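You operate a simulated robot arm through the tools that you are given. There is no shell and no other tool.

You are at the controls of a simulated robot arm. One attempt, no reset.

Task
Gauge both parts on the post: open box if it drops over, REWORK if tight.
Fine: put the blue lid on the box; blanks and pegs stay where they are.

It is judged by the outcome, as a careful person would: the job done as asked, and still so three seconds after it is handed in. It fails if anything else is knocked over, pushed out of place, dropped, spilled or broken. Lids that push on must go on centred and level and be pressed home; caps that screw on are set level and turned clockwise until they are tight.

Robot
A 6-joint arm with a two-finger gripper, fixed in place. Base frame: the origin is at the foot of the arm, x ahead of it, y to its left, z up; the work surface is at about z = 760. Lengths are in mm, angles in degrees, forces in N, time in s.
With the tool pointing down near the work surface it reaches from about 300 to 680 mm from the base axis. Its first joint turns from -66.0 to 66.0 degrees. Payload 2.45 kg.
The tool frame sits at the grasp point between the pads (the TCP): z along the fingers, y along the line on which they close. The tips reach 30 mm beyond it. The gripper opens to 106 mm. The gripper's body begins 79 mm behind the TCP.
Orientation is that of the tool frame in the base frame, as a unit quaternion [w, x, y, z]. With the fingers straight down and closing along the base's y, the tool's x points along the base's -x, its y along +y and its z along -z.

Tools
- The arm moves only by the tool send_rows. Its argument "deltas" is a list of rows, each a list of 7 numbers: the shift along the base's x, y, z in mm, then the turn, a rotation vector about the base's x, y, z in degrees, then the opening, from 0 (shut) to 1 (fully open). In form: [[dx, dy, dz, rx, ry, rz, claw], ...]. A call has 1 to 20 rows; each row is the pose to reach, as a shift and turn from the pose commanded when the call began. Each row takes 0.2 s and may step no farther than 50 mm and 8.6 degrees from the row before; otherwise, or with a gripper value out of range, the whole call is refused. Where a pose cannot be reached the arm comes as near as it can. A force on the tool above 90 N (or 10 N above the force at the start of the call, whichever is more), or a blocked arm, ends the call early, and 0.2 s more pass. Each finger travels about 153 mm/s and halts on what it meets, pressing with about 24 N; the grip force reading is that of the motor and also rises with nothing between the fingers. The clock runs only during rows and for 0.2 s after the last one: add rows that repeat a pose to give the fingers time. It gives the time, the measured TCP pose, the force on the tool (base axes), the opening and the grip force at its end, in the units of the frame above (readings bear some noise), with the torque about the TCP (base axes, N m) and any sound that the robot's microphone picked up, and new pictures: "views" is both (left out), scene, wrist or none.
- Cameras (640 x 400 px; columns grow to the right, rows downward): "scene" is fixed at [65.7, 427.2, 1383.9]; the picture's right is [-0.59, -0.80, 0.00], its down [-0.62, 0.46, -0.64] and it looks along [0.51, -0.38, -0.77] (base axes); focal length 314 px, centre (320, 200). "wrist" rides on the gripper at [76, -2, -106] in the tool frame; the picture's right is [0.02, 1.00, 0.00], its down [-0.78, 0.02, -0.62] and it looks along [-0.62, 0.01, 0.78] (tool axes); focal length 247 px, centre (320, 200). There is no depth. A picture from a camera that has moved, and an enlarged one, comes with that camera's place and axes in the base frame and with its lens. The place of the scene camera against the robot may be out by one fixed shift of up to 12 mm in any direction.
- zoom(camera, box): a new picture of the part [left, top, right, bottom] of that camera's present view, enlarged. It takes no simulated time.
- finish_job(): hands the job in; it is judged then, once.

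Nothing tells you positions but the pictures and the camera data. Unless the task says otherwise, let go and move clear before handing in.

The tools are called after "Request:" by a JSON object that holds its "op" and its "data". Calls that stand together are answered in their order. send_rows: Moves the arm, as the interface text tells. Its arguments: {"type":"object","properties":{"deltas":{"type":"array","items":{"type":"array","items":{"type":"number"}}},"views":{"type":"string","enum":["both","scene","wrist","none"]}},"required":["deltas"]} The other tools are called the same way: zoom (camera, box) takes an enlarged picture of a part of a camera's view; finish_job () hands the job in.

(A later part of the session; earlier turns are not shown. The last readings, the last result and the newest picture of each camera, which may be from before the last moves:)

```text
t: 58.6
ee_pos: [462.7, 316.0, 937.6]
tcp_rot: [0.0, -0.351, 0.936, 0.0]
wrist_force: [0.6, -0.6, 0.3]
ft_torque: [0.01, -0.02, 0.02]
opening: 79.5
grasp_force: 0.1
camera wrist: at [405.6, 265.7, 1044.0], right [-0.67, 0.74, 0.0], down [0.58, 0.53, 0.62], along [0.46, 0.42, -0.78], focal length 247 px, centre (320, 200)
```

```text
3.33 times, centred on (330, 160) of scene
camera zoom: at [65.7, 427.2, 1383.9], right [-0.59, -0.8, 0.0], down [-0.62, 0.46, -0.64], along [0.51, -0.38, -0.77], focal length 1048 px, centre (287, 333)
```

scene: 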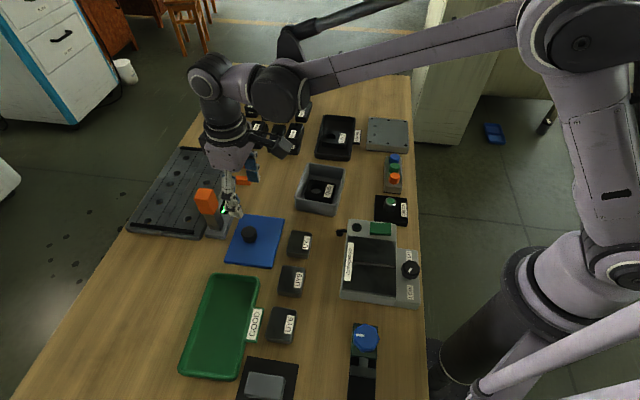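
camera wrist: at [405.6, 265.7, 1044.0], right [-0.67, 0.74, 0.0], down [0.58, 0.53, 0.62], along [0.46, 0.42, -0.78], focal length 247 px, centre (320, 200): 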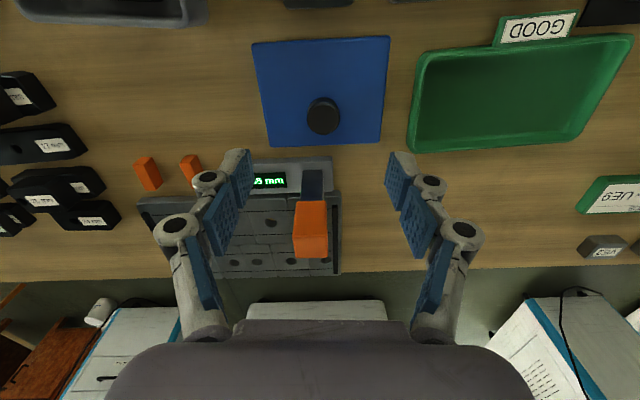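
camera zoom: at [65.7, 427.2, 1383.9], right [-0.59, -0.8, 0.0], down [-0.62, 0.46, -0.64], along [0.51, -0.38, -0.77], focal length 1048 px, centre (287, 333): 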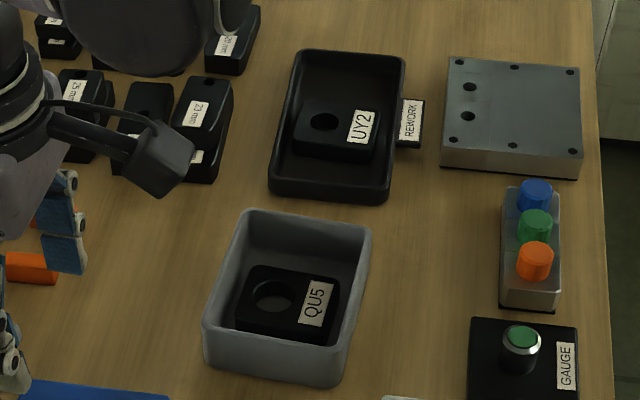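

Request:
{"op": "zoom", "data": {"camera": "scene", "box": [215, 205, 295, 275]}}

Request:
{"op": "zoom", "data": {"camera": "scene", "box": [225, 245, 275, 275]}}

Request:
{"op": "zoom", "data": {"camera": "wrist", "box": [280, 80, 370, 150]}}

```text
5.71 times, centred on (255, 240) of scene
camera zoom: at [65.7, 427.2, 1383.9], right [-0.59, -0.8, 0.0], down [-0.62, 0.46, -0.64], along [0.51, -0.38, -0.77], focal length 1797 px, centre (691, -29)
```

zoom: 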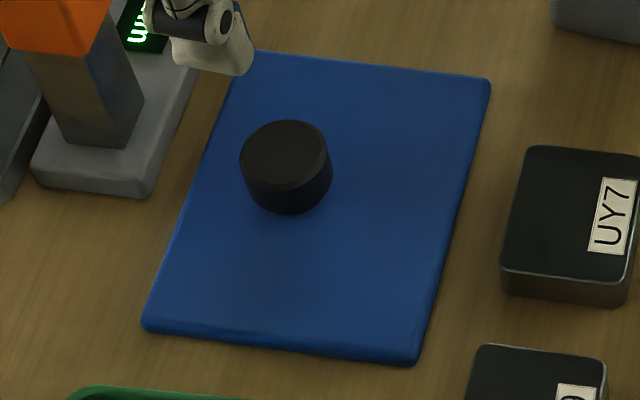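

```text
12.80 times, centred on (250, 260) of scene
camera zoom: at [65.7, 427.2, 1383.9], right [-0.59, -0.8, 0.0], down [-0.62, 0.46, -0.64], along [0.51, -0.38, -0.77], focal length 4024 px, centre (1216, -568)
```

zoom: 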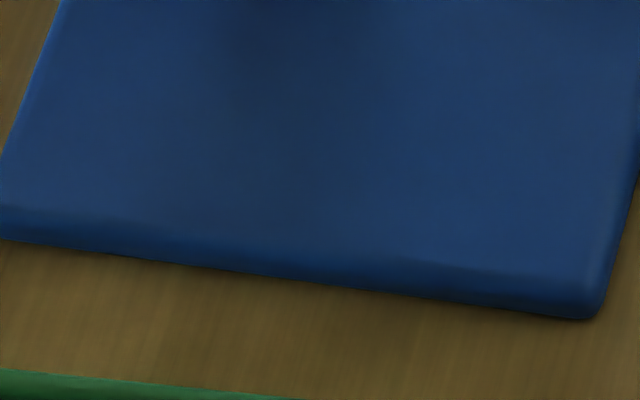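

```text
5.71 times, centred on (325, 115) of wrist
camera zoom: at [405.6, 265.7, 1044.0], right [-0.67, 0.74, 0.0], down [0.58, 0.53, 0.62], along [0.46, 0.42, -0.78], focal length 1411 px, centre (291, 686)
```

zoom: 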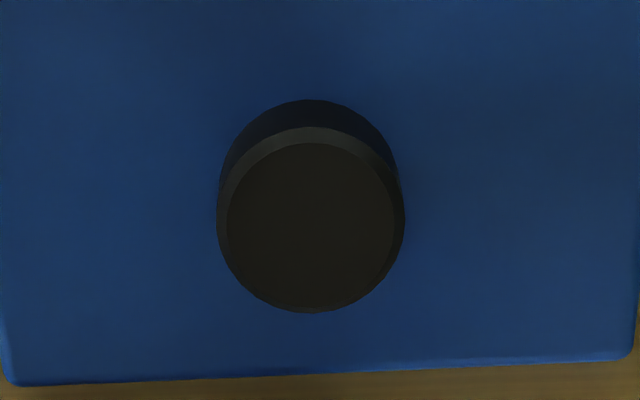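

The lid is about 131 x 107 mm and 9 mm thick, turned about 3° from the gripper. Its 35 mm knob is at about (474, 333), some 15 mm off the lid's centre. I'll come down over the knob to grasp it.

Request:
{"op": "send_rows", "data": {"deltas": [[6, 8, -15, 0, 0, 0, 0.65], [12, 15, -40, 0, 0, 0, 0.6], [12, 15, -65, 0, 0, 0, 0.6], [12, 15, -90, 0, 0, 0, 0.6], [12, 15, -100, 0, 0, 0, 0.6], [12, 15, -100, 0, 0, 0, 0.6]]}}

Request:
{"op": "zoom", "data": {"camera": "wrist", "box": [240, 80, 400, 200]}}

Request:
{"op": "zoom", "data": {"camera": "scene", "box": [180, 150, 300, 270]}}

```text
t: 60.0
ee_pos: [472.9, 332.6, 839.3]
tcp_rot: [0.0, -0.35, 0.937, 0.0]
wrist_force: [0.4, 0.0, 0.4]
ft_torque: [0.01, 0.0, 0.01]
opening: 63.6
grasp_force: 0.1
camera wrist: at [416.7, 281.7, 945.8], right [-0.67, 0.74, 0.0], down [0.58, 0.53, 0.62], along [0.46, 0.42, -0.78], focal length 247 px, centre (320, 200)
```

scene: 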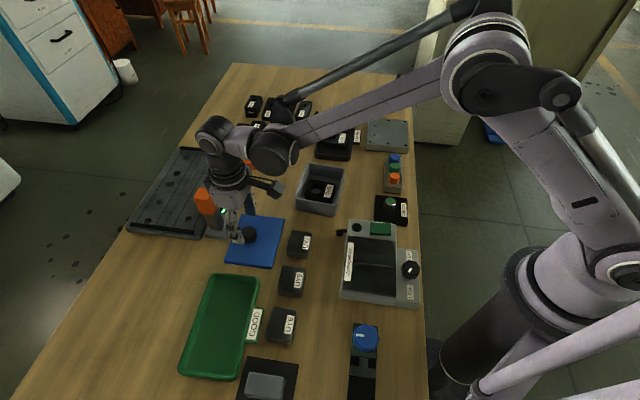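
wrist: 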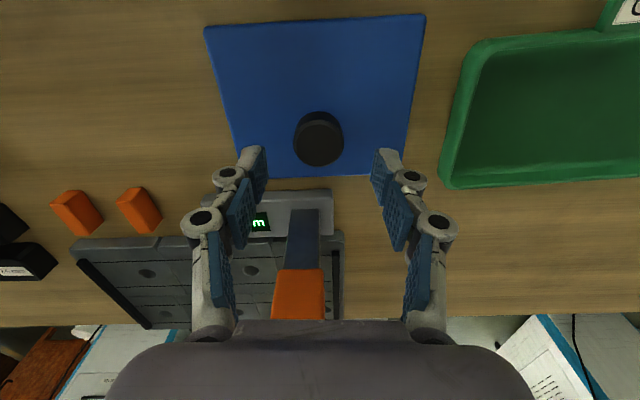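

```text
3.33 times, centred on (320, 140) of wrist
camera zoom: at [416.7, 281.7, 945.8], right [-0.67, 0.74, 0.0], down [0.58, 0.53, 0.62], along [0.46, 0.42, -0.78], focal length 823 px, centre (320, 400)
```

zoom: 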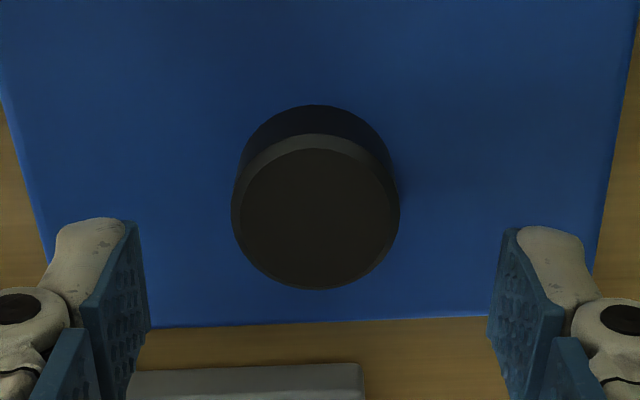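

```text
3.33 times, centred on (240, 210) of scene
camera zoom: at [65.7, 427.1, 1383.9], right [-0.59, -0.8, 0.0], down [-0.62, 0.46, -0.64], along [0.51, -0.38, -0.77], focal length 1048 px, centre (587, 167)
```

zoom: 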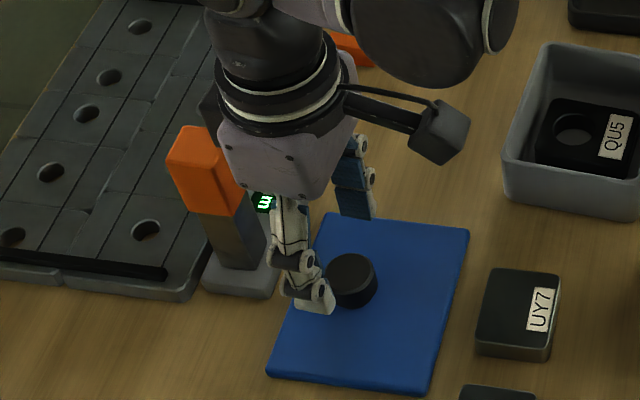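

The knob is within about 1.5 mm of the gripper axis, and the orange tower is about 65 mm ahead, clear of the wrist. I'm going down the last stretch slowly.

Request:
{"op": "send_rows", "data": {"deltas": [[0.3, -0.6, -6, 0, 0, 0, 0.57], [0.5, -1.2, -13, 0, 0, 0, 0.57], [0.5, -1.2, -20, 0, 0, 0, 0.57], [0.5, -1.2, -26, 0, 0, 0, 0.57], [0.5, -1.2, -26, 0, 0, 0, 0.57]]}}

Request:
{"op": "zoom", "data": {"camera": "scene", "box": [180, 150, 300, 270]}}

```text
t: 61.2
ee_pos: [474.5, 330.5, 812.6]
tcp_rot: [0.001, -0.351, 0.936, -0.001]
wrist_force: [-0.2, 0.1, 0.8]
ft_torque: [0.02, -0.02, 0.0]
opening: 60.5
grasp_force: 0.0
camera wrist: at [418.3, 279.7, 919.1], right [-0.67, 0.74, 0.0], down [0.58, 0.53, 0.62], along [0.46, 0.42, -0.78], focal length 247 px, centre (320, 200)
```

scene: 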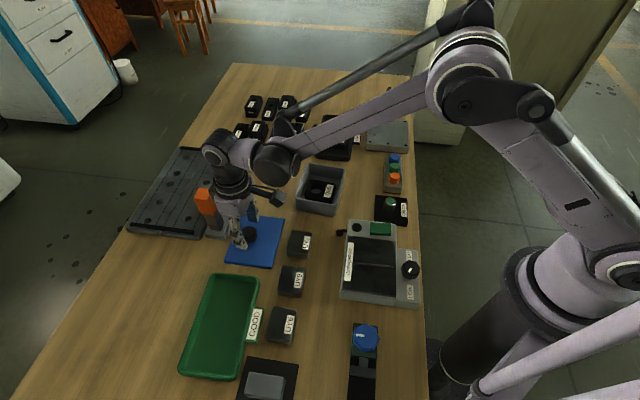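
wrist: 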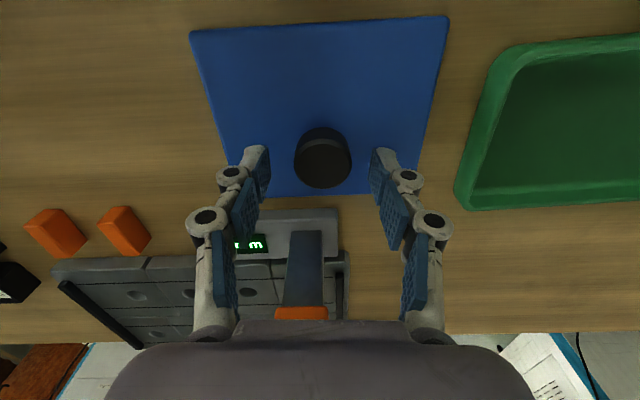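

```text
3.33 times, centred on (240, 210) of scene
camera zoom: at [65.7, 427.2, 1383.9], right [-0.59, -0.8, 0.0], down [-0.62, 0.46, -0.64], along [0.51, -0.38, -0.77], focal length 1048 px, centre (587, 167)
```

zoom: 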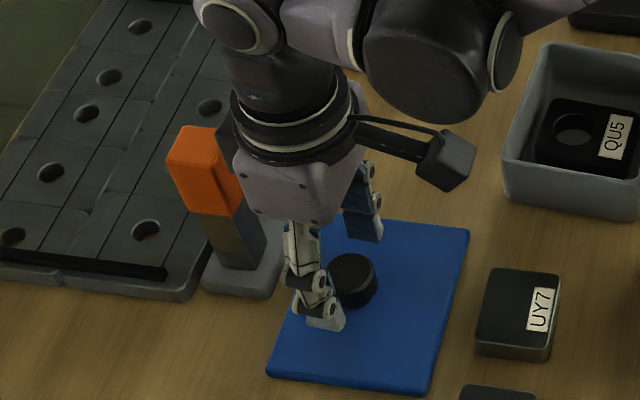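

Request:
{"op": "send_rows", "data": {"deltas": [[0, 0, -4, 0, 0, 0, 0.57], [0, 0, -8, 0, 0, 0, 0.57], [0, 0, -9, 0, 0, 0, 0.57], [0, 0, -9, 0, 0, 0, 0.57]]}}

Request:
{"op": "zoom", "data": {"camera": "wrist", "box": [240, 100, 400, 220]}}

Request:
{"op": "zoom", "data": {"camera": "scene", "box": [190, 180, 290, 270]}}

```text
t: 62.2
ee_pos: [474.5, 331.6, 804.6]
tcp_rot: [0.001, -0.351, 0.937, 0.0]
wrist_force: [-0.4, -0.1, -0.2]
ft_torque: [0.01, 0.02, 0.0]
opening: 60.4
grasp_force: 0.0
camera wrist: at [418.4, 280.2, 910.0], right [-0.67, 0.74, 0.0], down [0.58, 0.53, 0.62], along [0.46, 0.42, -0.78], focal length 247 px, centre (320, 200)
```

scene: 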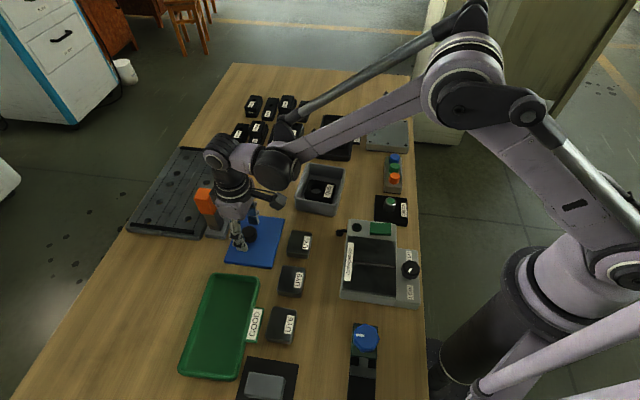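
wrist: 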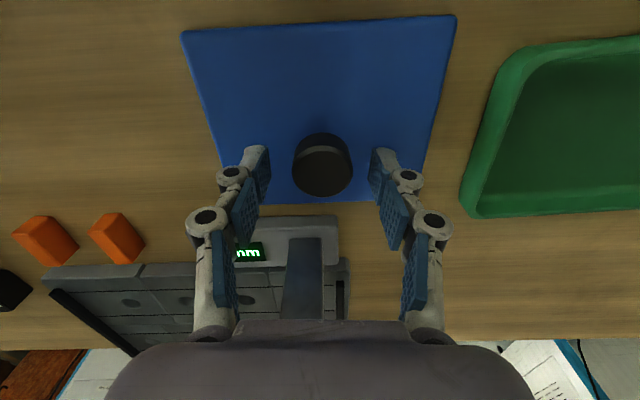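

```text
3.33 times, centred on (320, 160) of wrist
camera zoom: at [418.4, 280.2, 910.0], right [-0.67, 0.74, 0.0], down [0.58, 0.53, 0.62], along [0.46, 0.42, -0.78], focal length 823 px, centre (320, 333)
```

zoom: 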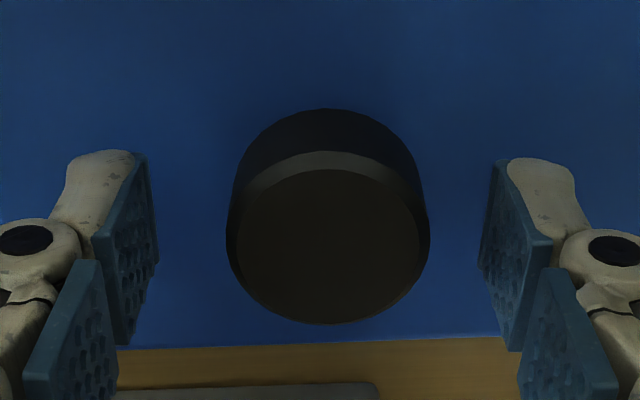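

```text
4.44 times, centred on (240, 225) of scene
camera zoom: at [65.7, 427.2, 1383.9], right [-0.59, -0.8, 0.0], down [-0.62, 0.46, -0.64], along [0.51, -0.38, -0.77], focal length 1397 px, centre (676, 89)
```

zoom: 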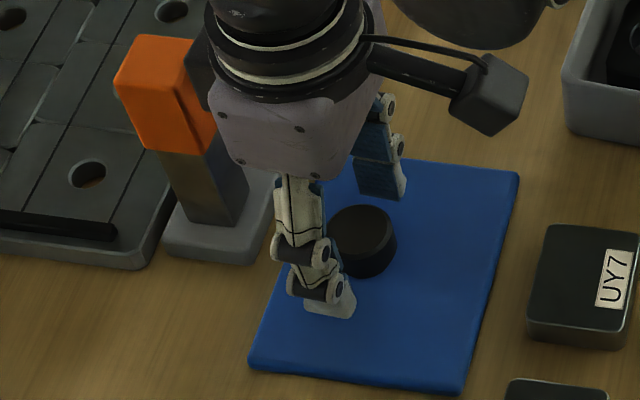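

The knob is centred between the fingers. I'm closing on it.

Request:
{"op": "send_rows", "data": {"deltas": [[-0.6, 0.6, 0, 0, 0, 0, 0.5], [-0.6, 0.6, 0, 0, 0, 0, 0.38], [-0.6, 0.6, 0, 0, 0, 0, 0.15], [-0.6, 0.6, 0, 0, 0, 0, 0.1], [-0.6, 0.6, 0, 0, 0, 0, 0.1]], "views": "wrist"}}

```text
t: 63.4
ee_pos: [473.4, 333.0, 802.7]
tcp_rot: [0.001, -0.351, 0.936, 0.001]
wrist_force: [-0.2, 0.3, 1.4]
ft_torque: [0.01, 0.01, -0.09]
opening: 32.6
grasp_force: 24.0
camera wrist: at [417.7, 280.8, 910.0], right [-0.67, 0.74, 0.0], down [0.58, 0.53, 0.62], along [0.46, 0.42, -0.78], focal length 247 px, centre (320, 200)
```

wrist: 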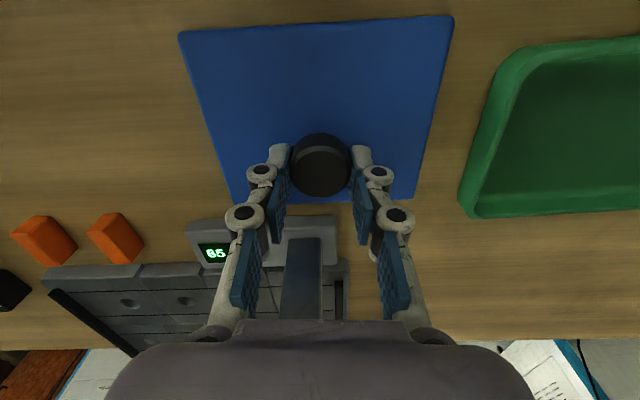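

The knob is gripped at 32.6 mm. I'm lifting the lid straight up, slowly.

Request:
{"op": "send_rows", "data": {"deltas": [[0, 0, 3, 0, 0, 0, 0.1], [0, 0, 8, 0, 0, 0, 0.1], [0, 0, 18, 0, 0, 0, 0.1], [0, 0, 32, 0, 0, 0, 0.1], [0, 0, 50, 0, 0, 0, 0.1], [0, 0, 70, 0, 0, 0, 0.1], [0, 0, 90, 0, 0, 0, 0.1], [0, 0, 105, 0, 0, 0, 0.1], [0, 0, 115, 0, 0, 0, 0.1], [0, 0, 115, 0, 0, 0, 0.1]]}}

Request:
{"op": "zoom", "data": {"camera": "scene", "box": [190, 140, 310, 270]}}

```text
t: 65.6
ee_pos: [472.6, 331.0, 918.6]
tcp_rot: [0.0, -0.352, 0.936, 0.001]
wrist_force: [0.1, 0.4, -0.7]
ft_torque: [0.01, -0.01, -0.06]
opening: 32.3
grasp_force: 24.4
camera wrist: at [417.1, 280.3, 1025.1], right [-0.67, 0.74, 0.0], down [0.58, 0.53, 0.62], along [0.46, 0.42, -0.78], focal length 247 px, centre (320, 200)
```

scene: 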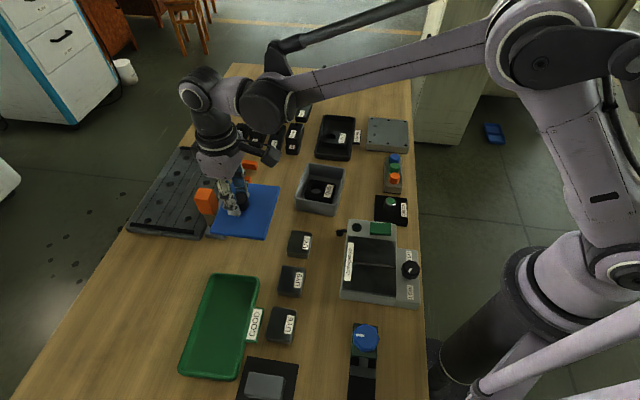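
wrist: 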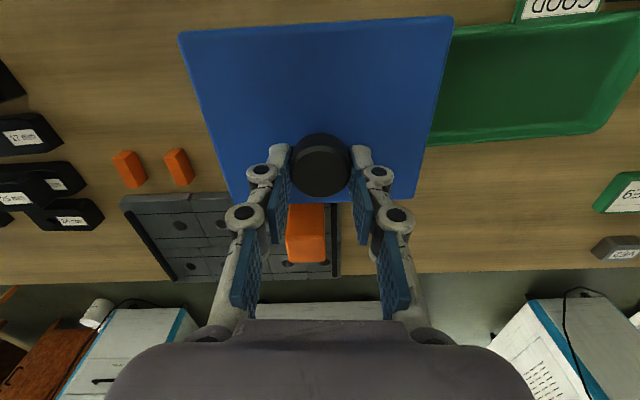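

```text
3.08 times, centred on (250, 205) of scene
camera zoom: at [65.7, 427.2, 1383.9], right [-0.59, -0.8, 0.0], down [-0.62, 0.46, -0.64], along [0.51, -0.38, -0.77], focal length 967 px, centre (535, 185)
```

zoom: 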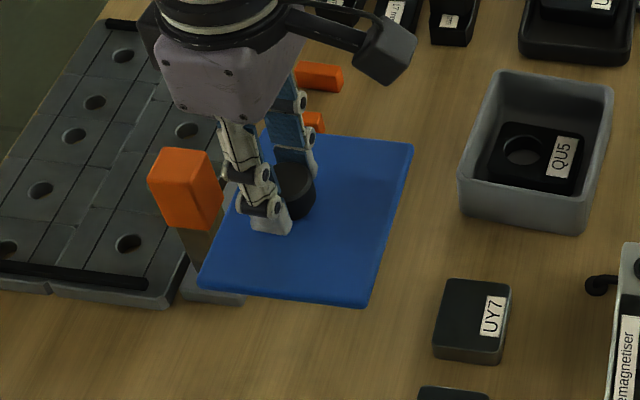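

Request:
{"op": "zoom", "data": {"camera": "wrist", "box": [160, 0, 330, 110]}}

Request:
{"op": "zoom", "data": {"camera": "wrist", "box": [300, 0, 480, 110]}}

Request:
{"op": "zoom", "data": {"camera": "wrist", "box": [200, 120, 450, 240]}}

```text
3.64 times, centred on (245, 55) of wrist
camera zoom: at [417.1, 280.3, 1025.1], right [-0.67, 0.74, 0.0], down [0.58, 0.53, 0.62], along [0.46, 0.42, -0.78], focal length 898 px, centre (593, 727)
```

zoom: 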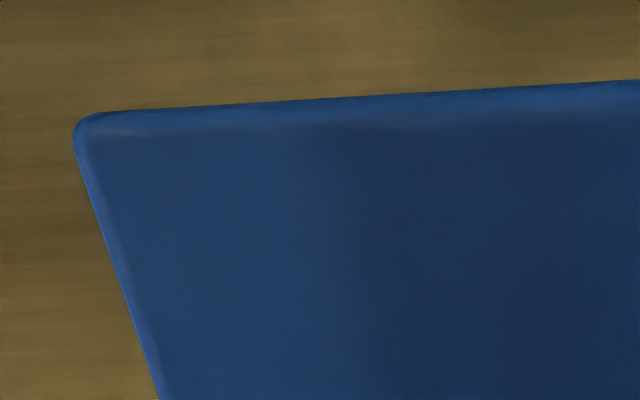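

```text
3.56 times, centred on (390, 55) of wrist
camera zoom: at [417.1, 280.3, 1025.1], right [-0.67, 0.74, 0.0], down [0.58, 0.53, 0.62], along [0.46, 0.42, -0.78], focal length 878 px, centre (71, 716)
```

zoom: 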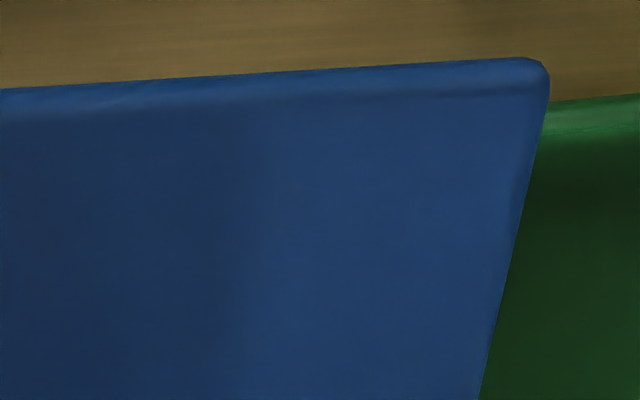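

```text
2.56 times, centred on (325, 180) of wrist
camera zoom: at [417.1, 280.3, 1025.1], right [-0.67, 0.74, 0.0], down [0.58, 0.53, 0.62], along [0.46, 0.42, -0.78], focal length 632 px, centre (307, 251)
```

zoom: 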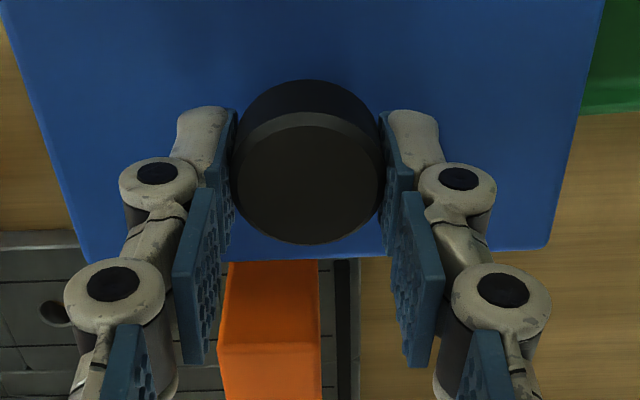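

The lid is held level, weighs about 1 N, and its centre sits about 15 mm behind the knob. The lid will hide the box once it's above it, so I'll move to where the box shows beside the lid and fix its position.

Request:
{"op": "send_rows", "data": {"deltas": [[-10, -9, 0, 0, 0, 0, 0.1], [-32, -29, 0, 0, 0, 0, 0.1], [-56, -51, 0, 0, 0, 0, 0.1], [-80, -73, 0, 0, 0, 0, 0.1], [-100, -92, 0, 0, 0, 0, 0.1], [-108.9, -100, 0, 0, 0, 0, 0.1], [-108.9, -100, 0, 0, 0, 0, 0.1], [-108.9, -100, 0, 0, 0, 0, 0.1]]}}

Request:
{"op": "zoom", "data": {"camera": "wrist", "box": [40, 40, 240, 200]}}

Request:
{"op": "zoom", "data": {"camera": "scene", "box": [280, 150, 360, 230]}}

```text
t: 67.4
ee_pos: [365.1, 232.4, 915.7]
tcp_rot: [0.001, -0.35, 0.937, 0.0]
wrist_force: [0.1, 0.5, -1.8]
ft_torque: [0.0, -0.01, -0.01]
opening: 32.4
grasp_force: 24.0
camera wrist: at [308.6, 180.4, 1022.9], right [-0.67, 0.74, 0.0], down [0.58, 0.53, 0.62], along [0.46, 0.42, -0.78], focal length 247 px, centre (320, 200)
```

scene: 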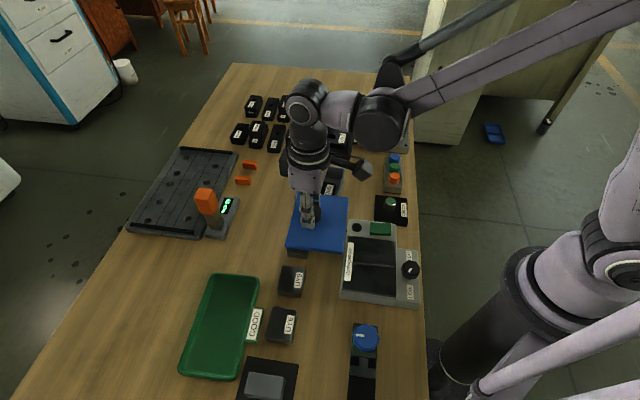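
wrist: 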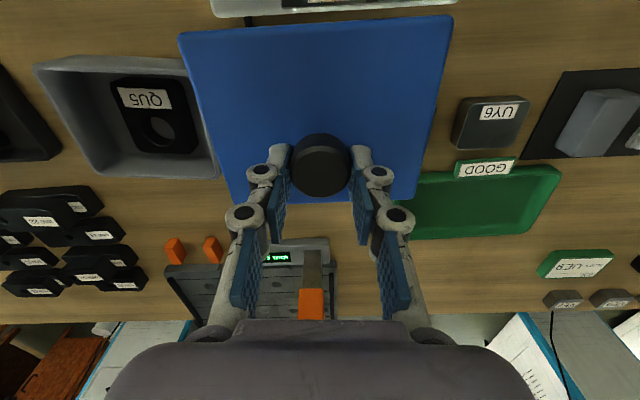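

```text
2.50 times, centred on (140, 120) of wrist
camera zoom: at [308.6, 180.4, 1022.9], right [-0.67, 0.74, 0.0], down [0.58, 0.53, 0.62], along [0.46, 0.42, -0.78], focal length 617 px, centre (770, 400)
```

zoom: 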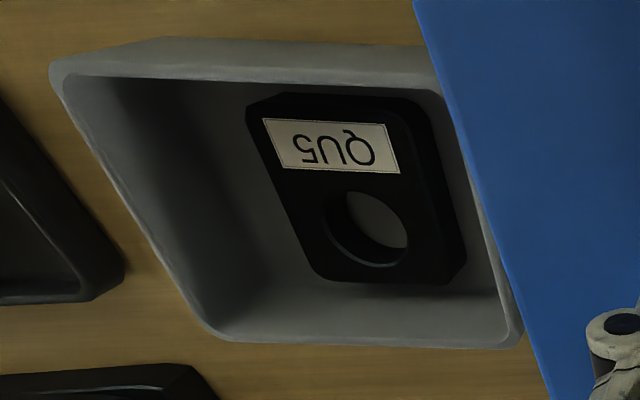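

```text
5.00 times, centred on (320, 190) of scene
camera zoom: at [65.7, 427.2, 1383.9], right [-0.59, -0.8, 0.0], down [-0.62, 0.46, -0.64], along [0.51, -0.38, -0.77], focal length 1572 px, centre (320, 250)
```

zoom: 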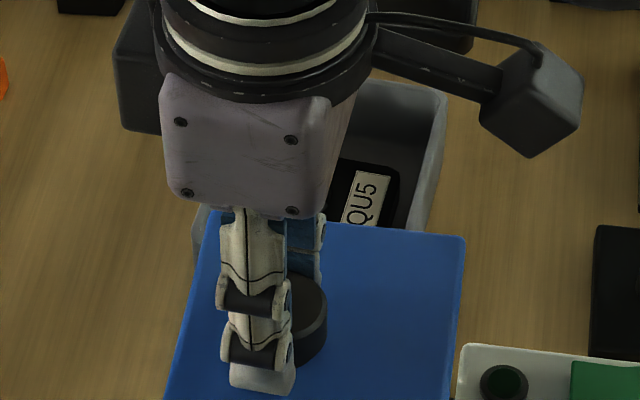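

From this side the box measures about 126 x 100 mm, centred near (487, 120), with the lid turned about 5.5° relative to it. I'll turn the lid to match and check the box again from its other side to cancel viewing error.

Request:
{"op": "send_rows", "data": {"deltas": [[8, -10, 0, 0, 0, -0.5, 0.1], [26, -32, 0, 0, 0, -1.5, 0.1], [50, -61, 0, 0, 0, -2.5, 0.1], [75, -92, 0, 0, 0, -3.5, 0.1], [100, -122, 0, 0, 0, -4.5, 0.1], [125, -153, 0, 0, 0, -5.4, 0.1], [150, -184, 0, 0, 0, -5.4, 0.1], [175, -214, 0, 0, 0, -5.4, 0.1], [196, -240, 0, 0, 0, -5.4, 0.1], [207.7, -254.2, 0, 0, 0, -5.4, 0.1], [207.7, -254.2, 0, 0, 0, -5.4, 0.1], [207.7, -254.2, 0, 0, 0, -5.4, 0.1]]}}

Request:
{"op": "zoom", "data": {"camera": "wrist", "box": [420, 30, 620, 190]}}

Request:
{"op": "zoom", "data": {"camera": "wrist", "box": [160, 0, 480, 200]}}

Request:
{"op": "zoom", "data": {"camera": "scene", "box": [280, 150, 360, 230]}}

```text
t: 70.0
ee_pos: [573.0, -22.1, 917.7]
tcp_rot: [0.0, -0.306, 0.952, 0.0]
wrist_force: [-0.5, -0.3, -1.0]
ft_torque: [0.03, -0.01, -0.01]
opening: 32.3
grasp_force: 24.0
camera wrist: at [511.7, -67.6, 1023.9], right [-0.6, 0.8, 0.0], down [0.63, 0.47, 0.62], along [0.5, 0.37, -0.78], focal length 247 px, centre (320, 200)
```

scene: 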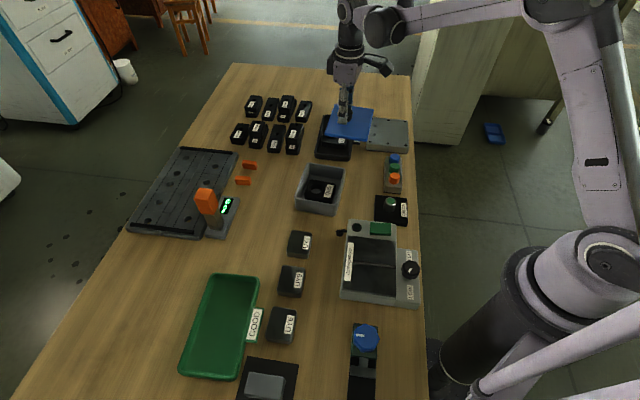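
wrist: 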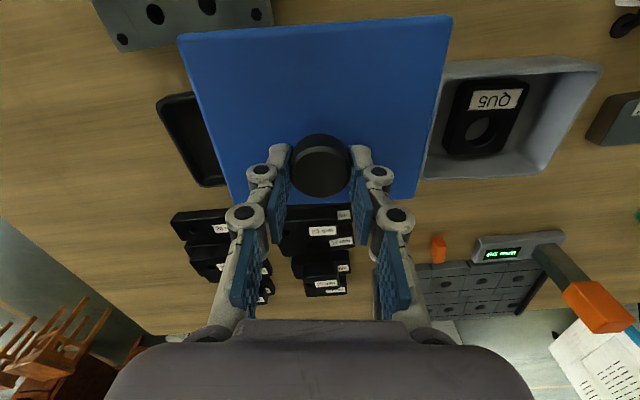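

```text
2.50 times, centred on (520, 110) of wrist
camera zoom: at [511.7, -67.6, 1023.9], right [-0.6, 0.8, 0.0], down [0.63, 0.47, 0.62], along [0.5, 0.37, -0.78], focal length 617 px, centre (-180, 425)
```

zoom: 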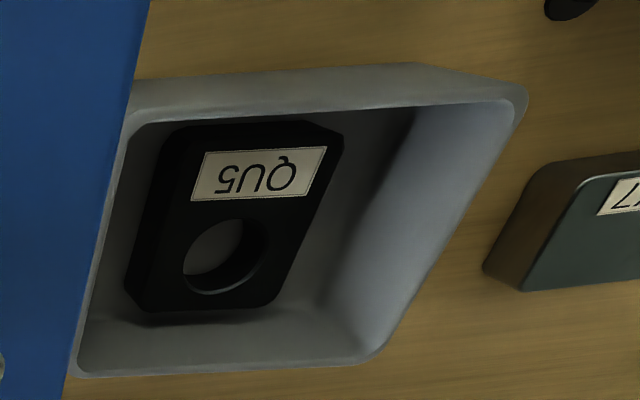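

```text
2.00 times, centred on (320, 100) of wrist
camera zoom: at [511.7, -67.6, 1023.9], right [-0.6, 0.8, 0.0], down [0.63, 0.47, 0.62], along [0.5, 0.37, -0.78], focal length 494 px, centre (320, 400)
```

zoom: 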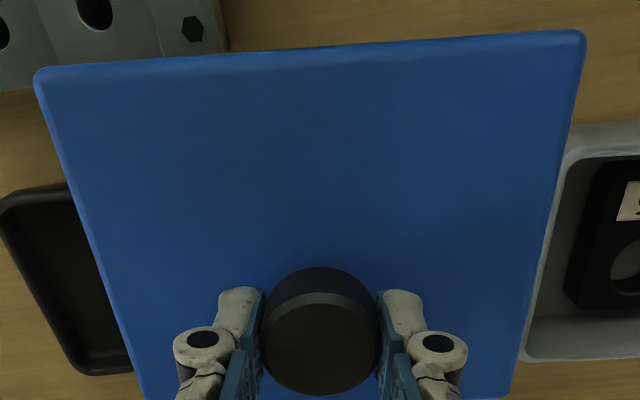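

```text
5.00 times, centred on (320, 190) of scene
camera zoom: at [65.7, 427.1, 1383.9], right [-0.59, -0.8, 0.0], down [-0.62, 0.46, -0.64], along [0.51, -0.38, -0.77], focal length 1572 px, centre (320, 250)
```

zoom: 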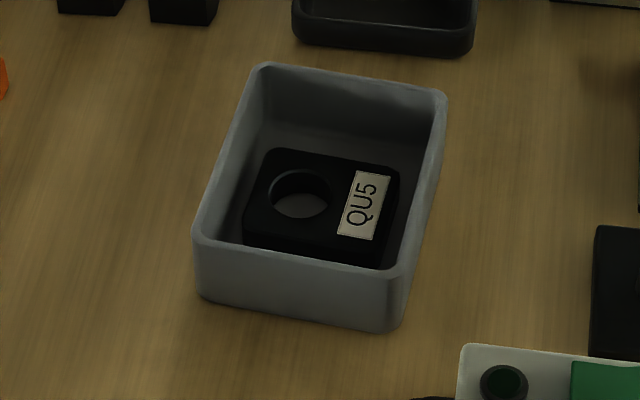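

The two views agree: the box centre is at about (487, 119) and the lid is now parallel to it within about 0.5°. I'll bring the lid over the box, allowing for the off-centre knob, and hover a little above the rim.

Request:
{"op": "send_rows", "data": {"deltas": [[-6, 12, 0, 0, 0, 0, 0.1], [-18, 37, 0, 0, 0, 0, 0.1], [-32, 65, 0, 0, 0, 0, 0.1], [-46, 94, 0, 0, 0, 0, 0.1], [-60, 122, 0, 0, 0, 0, 0.1], [-70, 143, 0, 0, 0, 0, 0.1], [-74.2, 150.8, 0, 0, 0, 0, 0.1], [-74.2, 150.8, -15, 0, 0, 0, 0.1], [-74.2, 150.8, -32, 0, 0, 0, 0.1], [-74.2, 150.8, -46, 0, 0, 0, 0.1], [-74.2, 150.8, -50, 0, 0, 0, 0.1], [-74.2, 150.8, -50, 0, 0, 0, 0.1]]}}

Request:
{"op": "zoom", "data": {"camera": "scene", "box": [280, 150, 360, 230]}}

Request:
{"op": "zoom", "data": {"camera": "wrist", "box": [160, 0, 480, 220]}}

```text
t: 72.6
ee_pos: [498.4, 127.3, 869.3]
tcp_rot: [0.0, -0.306, 0.952, 0.0]
wrist_force: [-0.1, -0.8, -2.7]
ft_torque: [0.0, -0.03, 0.02]
opening: 32.5
grasp_force: 23.4
camera wrist: at [437.5, 82.2, 974.8], right [-0.6, 0.8, 0.0], down [0.63, 0.47, 0.62], along [0.5, 0.37, -0.78], focal length 247 px, centre (320, 200)
```

scene: 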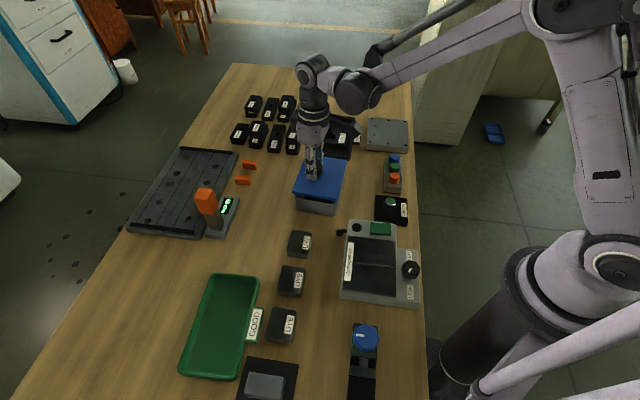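
wrist: 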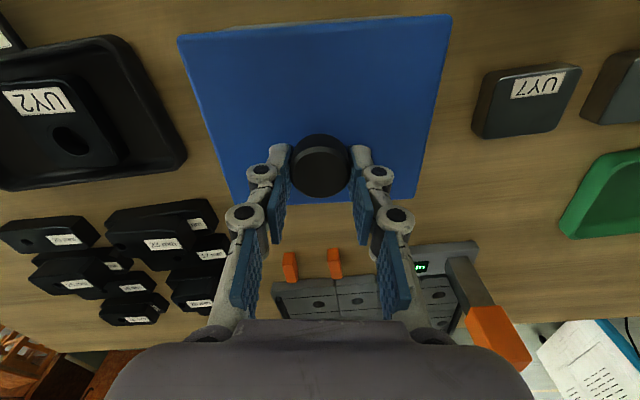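

```text
5.00 times, centred on (320, 190) of scene
camera zoom: at [65.7, 427.2, 1383.9], right [-0.59, -0.8, 0.0], down [-0.62, 0.46, -0.64], along [0.51, -0.38, -0.77], focal length 1572 px, centre (320, 250)
```

zoom: 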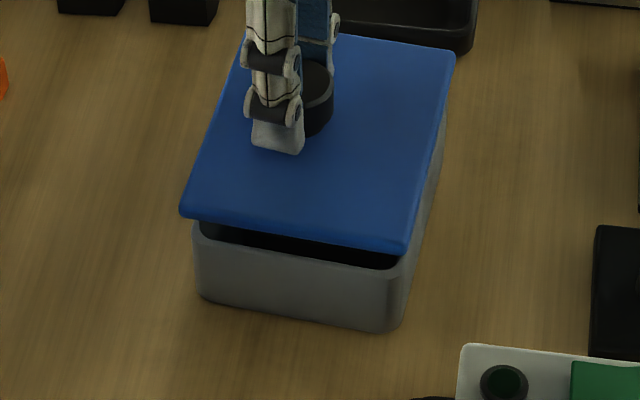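

```text
1.82 times, centred on (320, 110) of wrist
camera zoom: at [437.5, 82.2, 974.8], right [-0.6, 0.8, 0.0], down [0.63, 0.47, 0.62], along [0.5, 0.37, -0.78], focal length 449 px, centre (320, 364)
```

zoom: 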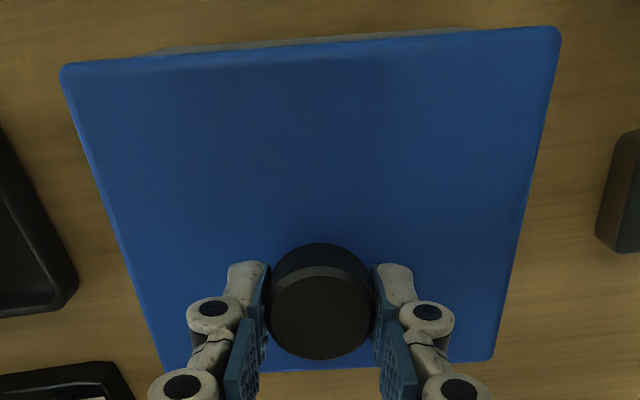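

The lid is parallel to the box and overhangs it on all sides. From the scene view it looks about 1.5 mm too far toward the far (-R) side. I'll lower it to just above the rim with a small correction and compare again.

Request:
{"op": "send_rows", "data": {"deltas": [[-0.8, 0.3, -4, 0, 0, 0, 0.1], [-1.2, 0.4, -8, 0, 0, 0, 0.1], [-1.2, 0.4, -12, 0, 0, 0, 0.1], [-1.2, 0.4, -12, 0, 0, 0, 0.1]]}}

Request:
{"op": "zoom", "data": {"camera": "scene", "box": [290, 185, 345, 220]}}

Request:
{"op": "zoom", "data": {"camera": "scene", "box": [320, 150, 360, 215]}}

Request:
{"op": "zoom", "data": {"camera": "wrist", "box": [160, 0, 480, 60]}}

```text
t: 73.6
ee_pos: [498.4, 128.3, 856.0]
tcp_rot: [0.0, -0.306, 0.952, 0.0]
wrist_force: [0.1, -0.8, -0.9]
ft_torque: [0.02, -0.02, 0.01]
opening: 32.3
grasp_force: 24.1
camera wrist: at [436.5, 82.6, 963.4], right [-0.6, 0.8, 0.0], down [0.63, 0.47, 0.62], along [0.5, 0.37, -0.78], focal length 247 px, centre (320, 200)
```

scene: 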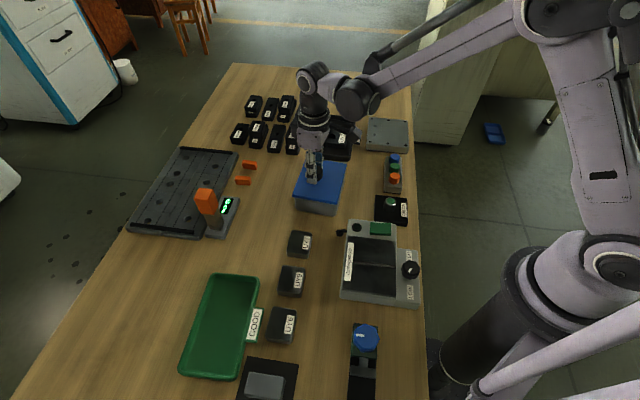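
wrist: 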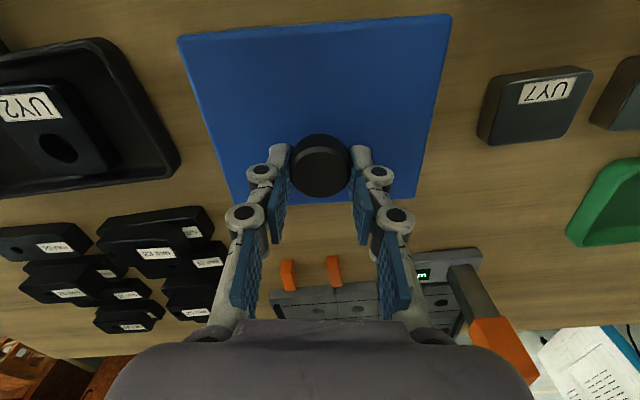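

```text
11.43 times, centred on (318, 202) of scene
camera zoom: at [65.7, 427.2, 1383.9], right [-0.59, -0.8, 0.0], down [-0.62, 0.46, -0.64], along [0.51, -0.38, -0.77], focal length 3593 px, centre (349, 171)
```

zoom: 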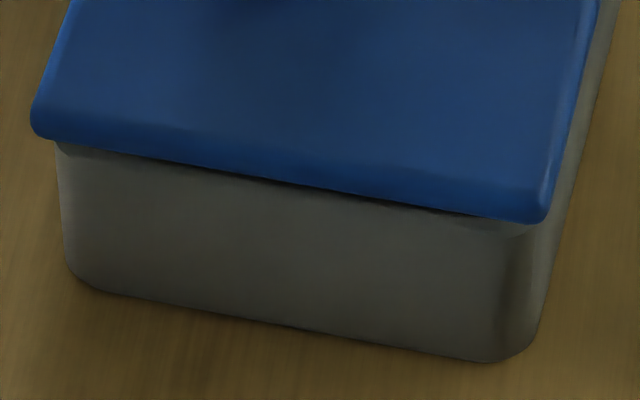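

```text
6.15 times, centred on (340, 182) of scene
camera zoom: at [65.7, 427.2, 1383.9], right [-0.59, -0.8, 0.0], down [-0.62, 0.46, -0.64], along [0.51, -0.38, -0.77], focal length 1935 px, centre (197, 308)
```

zoom: 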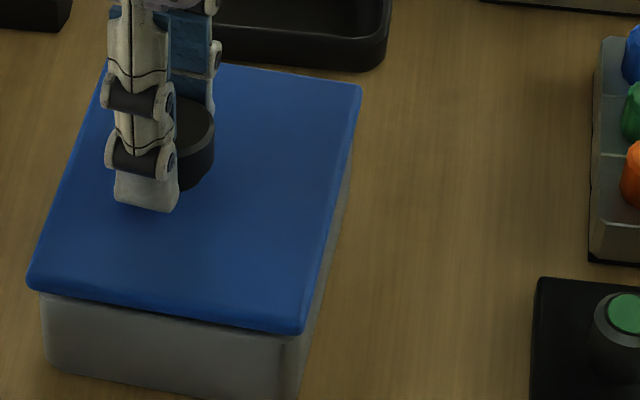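

```text
2.00 times, centred on (320, 30) of wrist
camera zoom: at [436.5, 82.6, 963.4], right [-0.6, 0.8, 0.0], down [0.63, 0.47, 0.62], along [0.5, 0.37, -0.78], focal length 494 px, centre (320, 540)
```

zoom: 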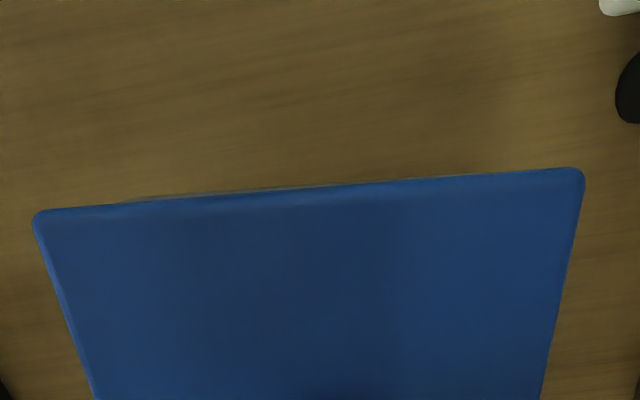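

The overhang is close to even, with the near edge about 1 mm short, so I'll shift 0.9 mm toward that side. Then I'll lower slowly to feel for the rim.

Request:
{"op": "send_rows", "data": {"deltas": [[-0.7, -0.55, 0, 0, 0, 0, 0.1], [-0.7, -0.55, -1.5, 0, 0, 0, 0.1], [-0.7, -0.55, -3, 0, 0, 0, 0.1], [-0.7, -0.55, -3, 0, 0, 0, 0.1]], "views": "none"}}

```text
t: 74.6
ee_pos: [497.0, 127.7, 853.5]
tcp_rot: [0.0, -0.306, 0.952, 0.0]
wrist_force: [0.7, 0.0, -1.1]
ft_torque: [0.02, -0.01, 0.0]
opening: 32.3
grasp_force: 24.0
```

Request:
{"op": "send_rows", "data": {"deltas": [[0, 0, -1, 0, 0, 0, 0.1], [0, 0, -2, 0, 0, 0, 0.1], [0, 0, -2, 0, 0, 0, 0.1]], "views": "none"}}

```text
t: 75.4
ee_pos: [498.3, 128.3, 852.2]
tcp_rot: [0.001, -0.306, 0.952, 0.001]
wrist_force: [4.9, -1.6, 8.7]
ft_torque: [-0.2, 0.04, 0.02]
opening: 32.7
grasp_force: 23.7
heard: snap
```

I felt contact of about 9 N and heard a snap. I'll look before moving further.

Request:
{"op": "send_rows", "data": {"deltas": [[0, 0, 0, 0, 0, 0, 0.1]]}}

Request:
{"op": "zoom", "data": {"camera": "scene", "box": [290, 185, 345, 220]}}

Request:
{"op": "zoom", "data": {"camera": "scene", "box": [280, 150, 360, 230]}}

Request:
{"op": "zoom", "data": {"camera": "wrist", "box": [160, 0, 480, 220]}}

```text
t: 75.8
ee_pos: [497.2, 127.7, 852.5]
tcp_rot: [0.001, -0.305, 0.952, 0.001]
wrist_force: [6.6, -2.2, 13.3]
ft_torque: [-0.13, -0.12, -0.06]
opening: 32.7
grasp_force: 24.3
camera wrist: at [436.3, 82.1, 958.3], right [-0.6, 0.8, 0.0], down [0.63, 0.47, 0.62], along [0.5, 0.37, -0.78], focal length 247 px, centre (320, 200)
```

scene: 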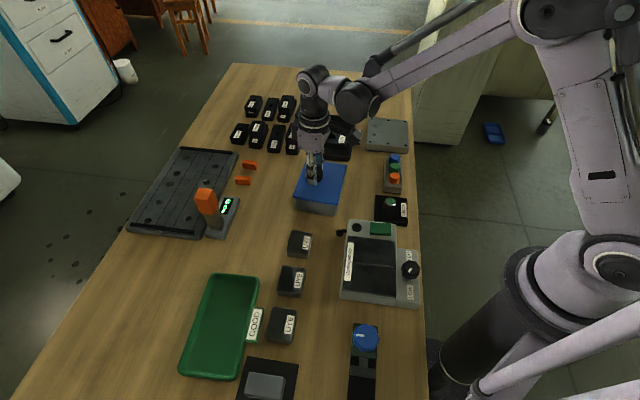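
wrist: 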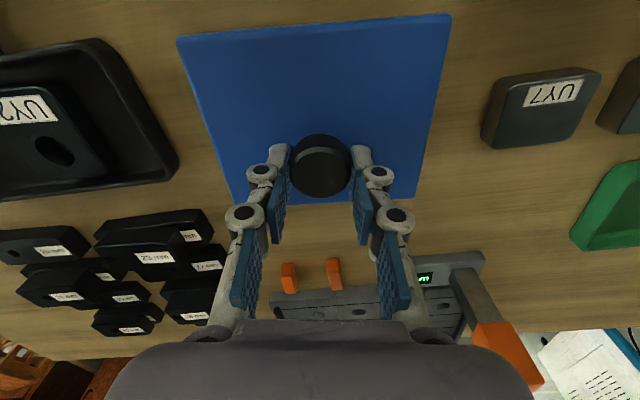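

```text
11.43 times, centred on (318, 202) of scene
camera zoom: at [65.7, 427.1, 1383.9], right [-0.59, -0.8, 0.0], down [-0.62, 0.46, -0.64], along [0.51, -0.38, -0.77], focal length 3593 px, centre (349, 171)
```

zoom: 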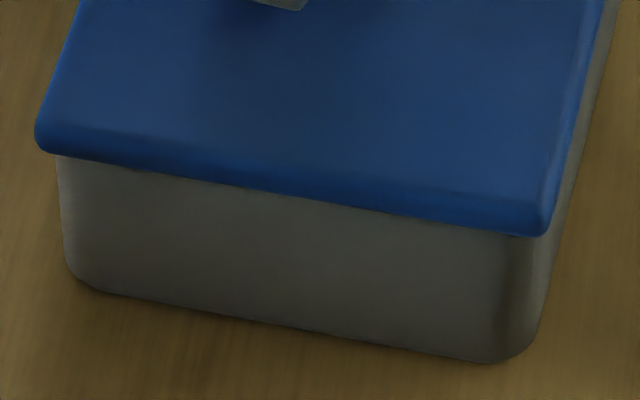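

```text
5.00 times, centred on (320, 190) of scene
camera zoom: at [65.7, 427.1, 1383.9], right [-0.59, -0.8, 0.0], down [-0.62, 0.46, -0.64], along [0.51, -0.38, -0.77], focal length 1572 px, centre (320, 250)
```

zoom: 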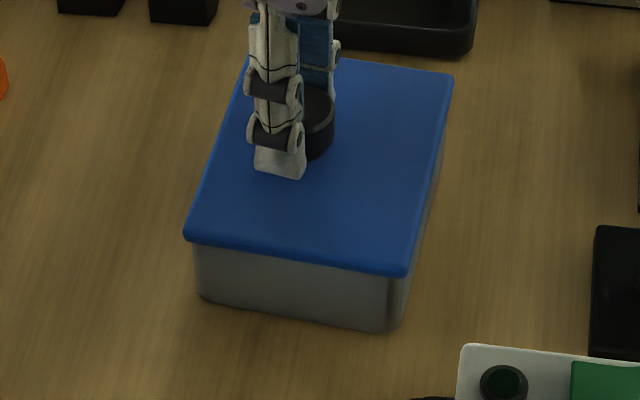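

```text
1.82 times, centred on (320, 110) of wrist
camera zoom: at [436.3, 82.1, 958.3], right [-0.6, 0.8, 0.0], down [0.63, 0.47, 0.62], along [0.5, 0.37, -0.78], focal length 449 px, centre (320, 364)
```

zoom: 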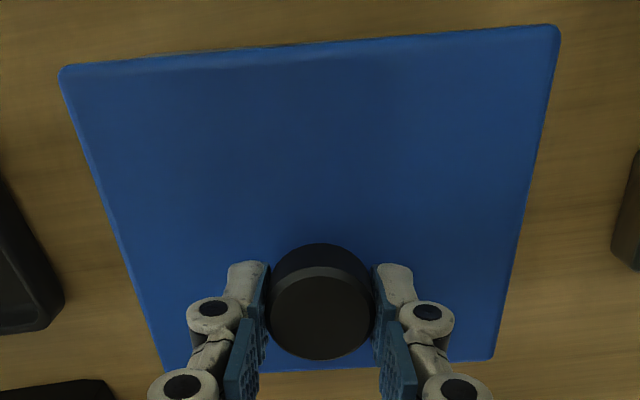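

The lid has met the rim and is being nudged about half a millimetre forward and sideways by the box. I'll relieve that side load first, then press.

Request:
{"op": "send_rows", "data": {"deltas": [[0.4, -0.1, 0, 0, 0, 0, 0.1], [0.8, -0.3, 0, 0, 0, 0, 0.1], [0.8, -0.3, 0, 0, 0, 0, 0.1]], "views": "none"}}

```text
t: 76.6
ee_pos: [496.4, 128.6, 853.2]
tcp_rot: [0.0, -0.306, 0.952, 0.0]
wrist_force: [6.0, -2.7, 23.1]
ft_torque: [-0.07, -0.11, -0.07]
opening: 32.5
grasp_force: 24.3
```

The lid sits centred on the rim. I'll press down gently through the knob to see whether it moves or is already home.

Request:
{"op": "send_rows", "data": {"deltas": [[-0.4, 0.1, -0.5, 0, 0, 0, 0.1], [-0.4, 0.1, -1, 0, 0, 0, 0.1], [-0.4, 0.1, -1.5, 0, 0, 0, 0.1], [-0.4, 0.1, -1.5, 0, 0, 0, 0.1]]}}

Request:
{"op": "zoom", "data": {"camera": "scene", "box": [290, 185, 345, 220]}}

Request:
{"op": "zoom", "data": {"camera": "wrist", "box": [240, 100, 400, 220]}}

```text
t: 77.6
ee_pos: [495.9, 128.6, 850.0]
tcp_rot: [0.002, -0.306, 0.952, 0.0]
wrist_force: [10.3, -4.1, 28.2]
ft_torque: [-0.16, -0.27, -0.02]
opening: 32.8
grasp_force: 23.9
camera wrist: at [435.9, 82.0, 956.6], right [-0.6, 0.8, 0.0], down [0.63, 0.47, 0.62], along [0.5, 0.37, -0.78], focal length 247 px, centre (320, 200)
```

scene: 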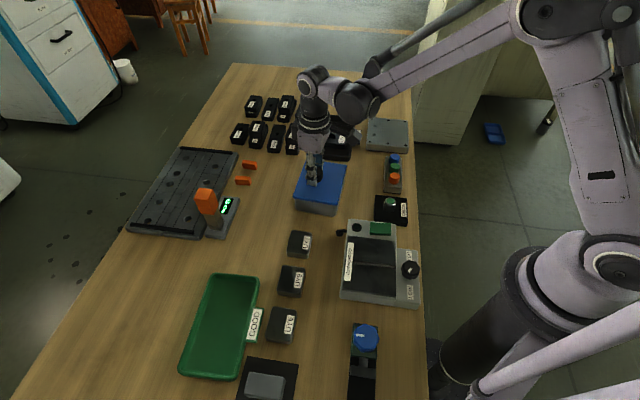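
wrist: 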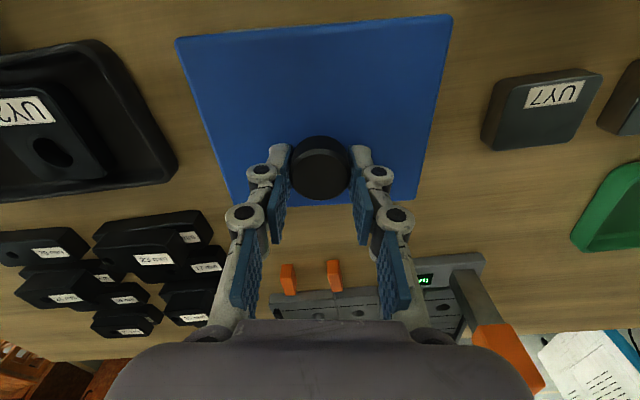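

```text
11.43 times, centred on (318, 202) of scene
camera zoom: at [65.5, 427.0, 1384.0], right [-0.59, -0.8, 0.0], down [-0.62, 0.46, -0.64], along [0.51, -0.38, -0.77], focal length 3593 px, centre (349, 171)
```

zoom: 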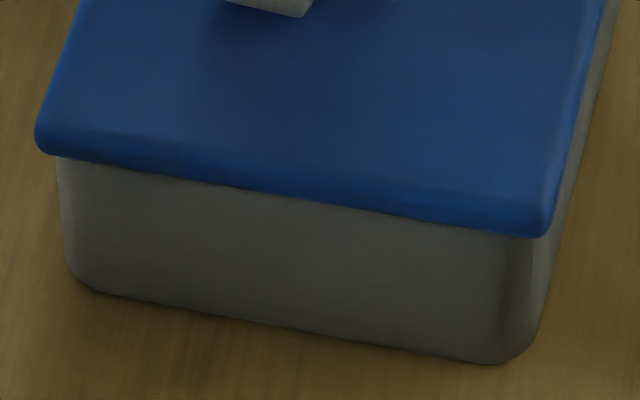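

```text
3.33 times, centred on (320, 160) of wrist
camera zoom: at [435.9, 82.0, 956.6], right [-0.6, 0.8, 0.0], down [0.63, 0.47, 0.62], along [0.5, 0.37, -0.78], focal length 823 px, centre (320, 333)
```

zoom: 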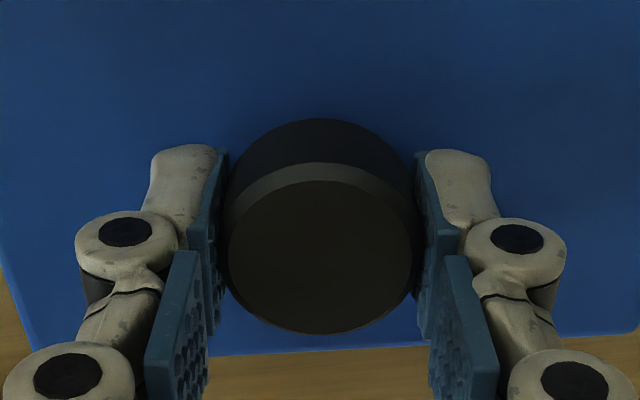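

The lid isn't moving any further under about 28 N and sits level, so it appears seated after that snap. I'll ease off, let go of the knob and rise to inspect it.

Request:
{"op": "send_rows", "data": {"deltas": [[0, 0, 0.8, 0, 0, 0, 0.1], [0, 0, 1.2, 0, 0, 0, 0.1], [0, 0, 1.2, 0, 0, 0, 0.1]], "views": "none"}}

```text
t: 78.4
ee_pos: [496.2, 127.6, 851.2]
tcp_rot: [0.0, -0.306, 0.952, 0.0]
wrist_force: [-0.5, 0.1, -0.5]
ft_torque: [0.01, -0.01, 0.04]
opening: 32.6
grasp_force: 23.9
heard: snap
```

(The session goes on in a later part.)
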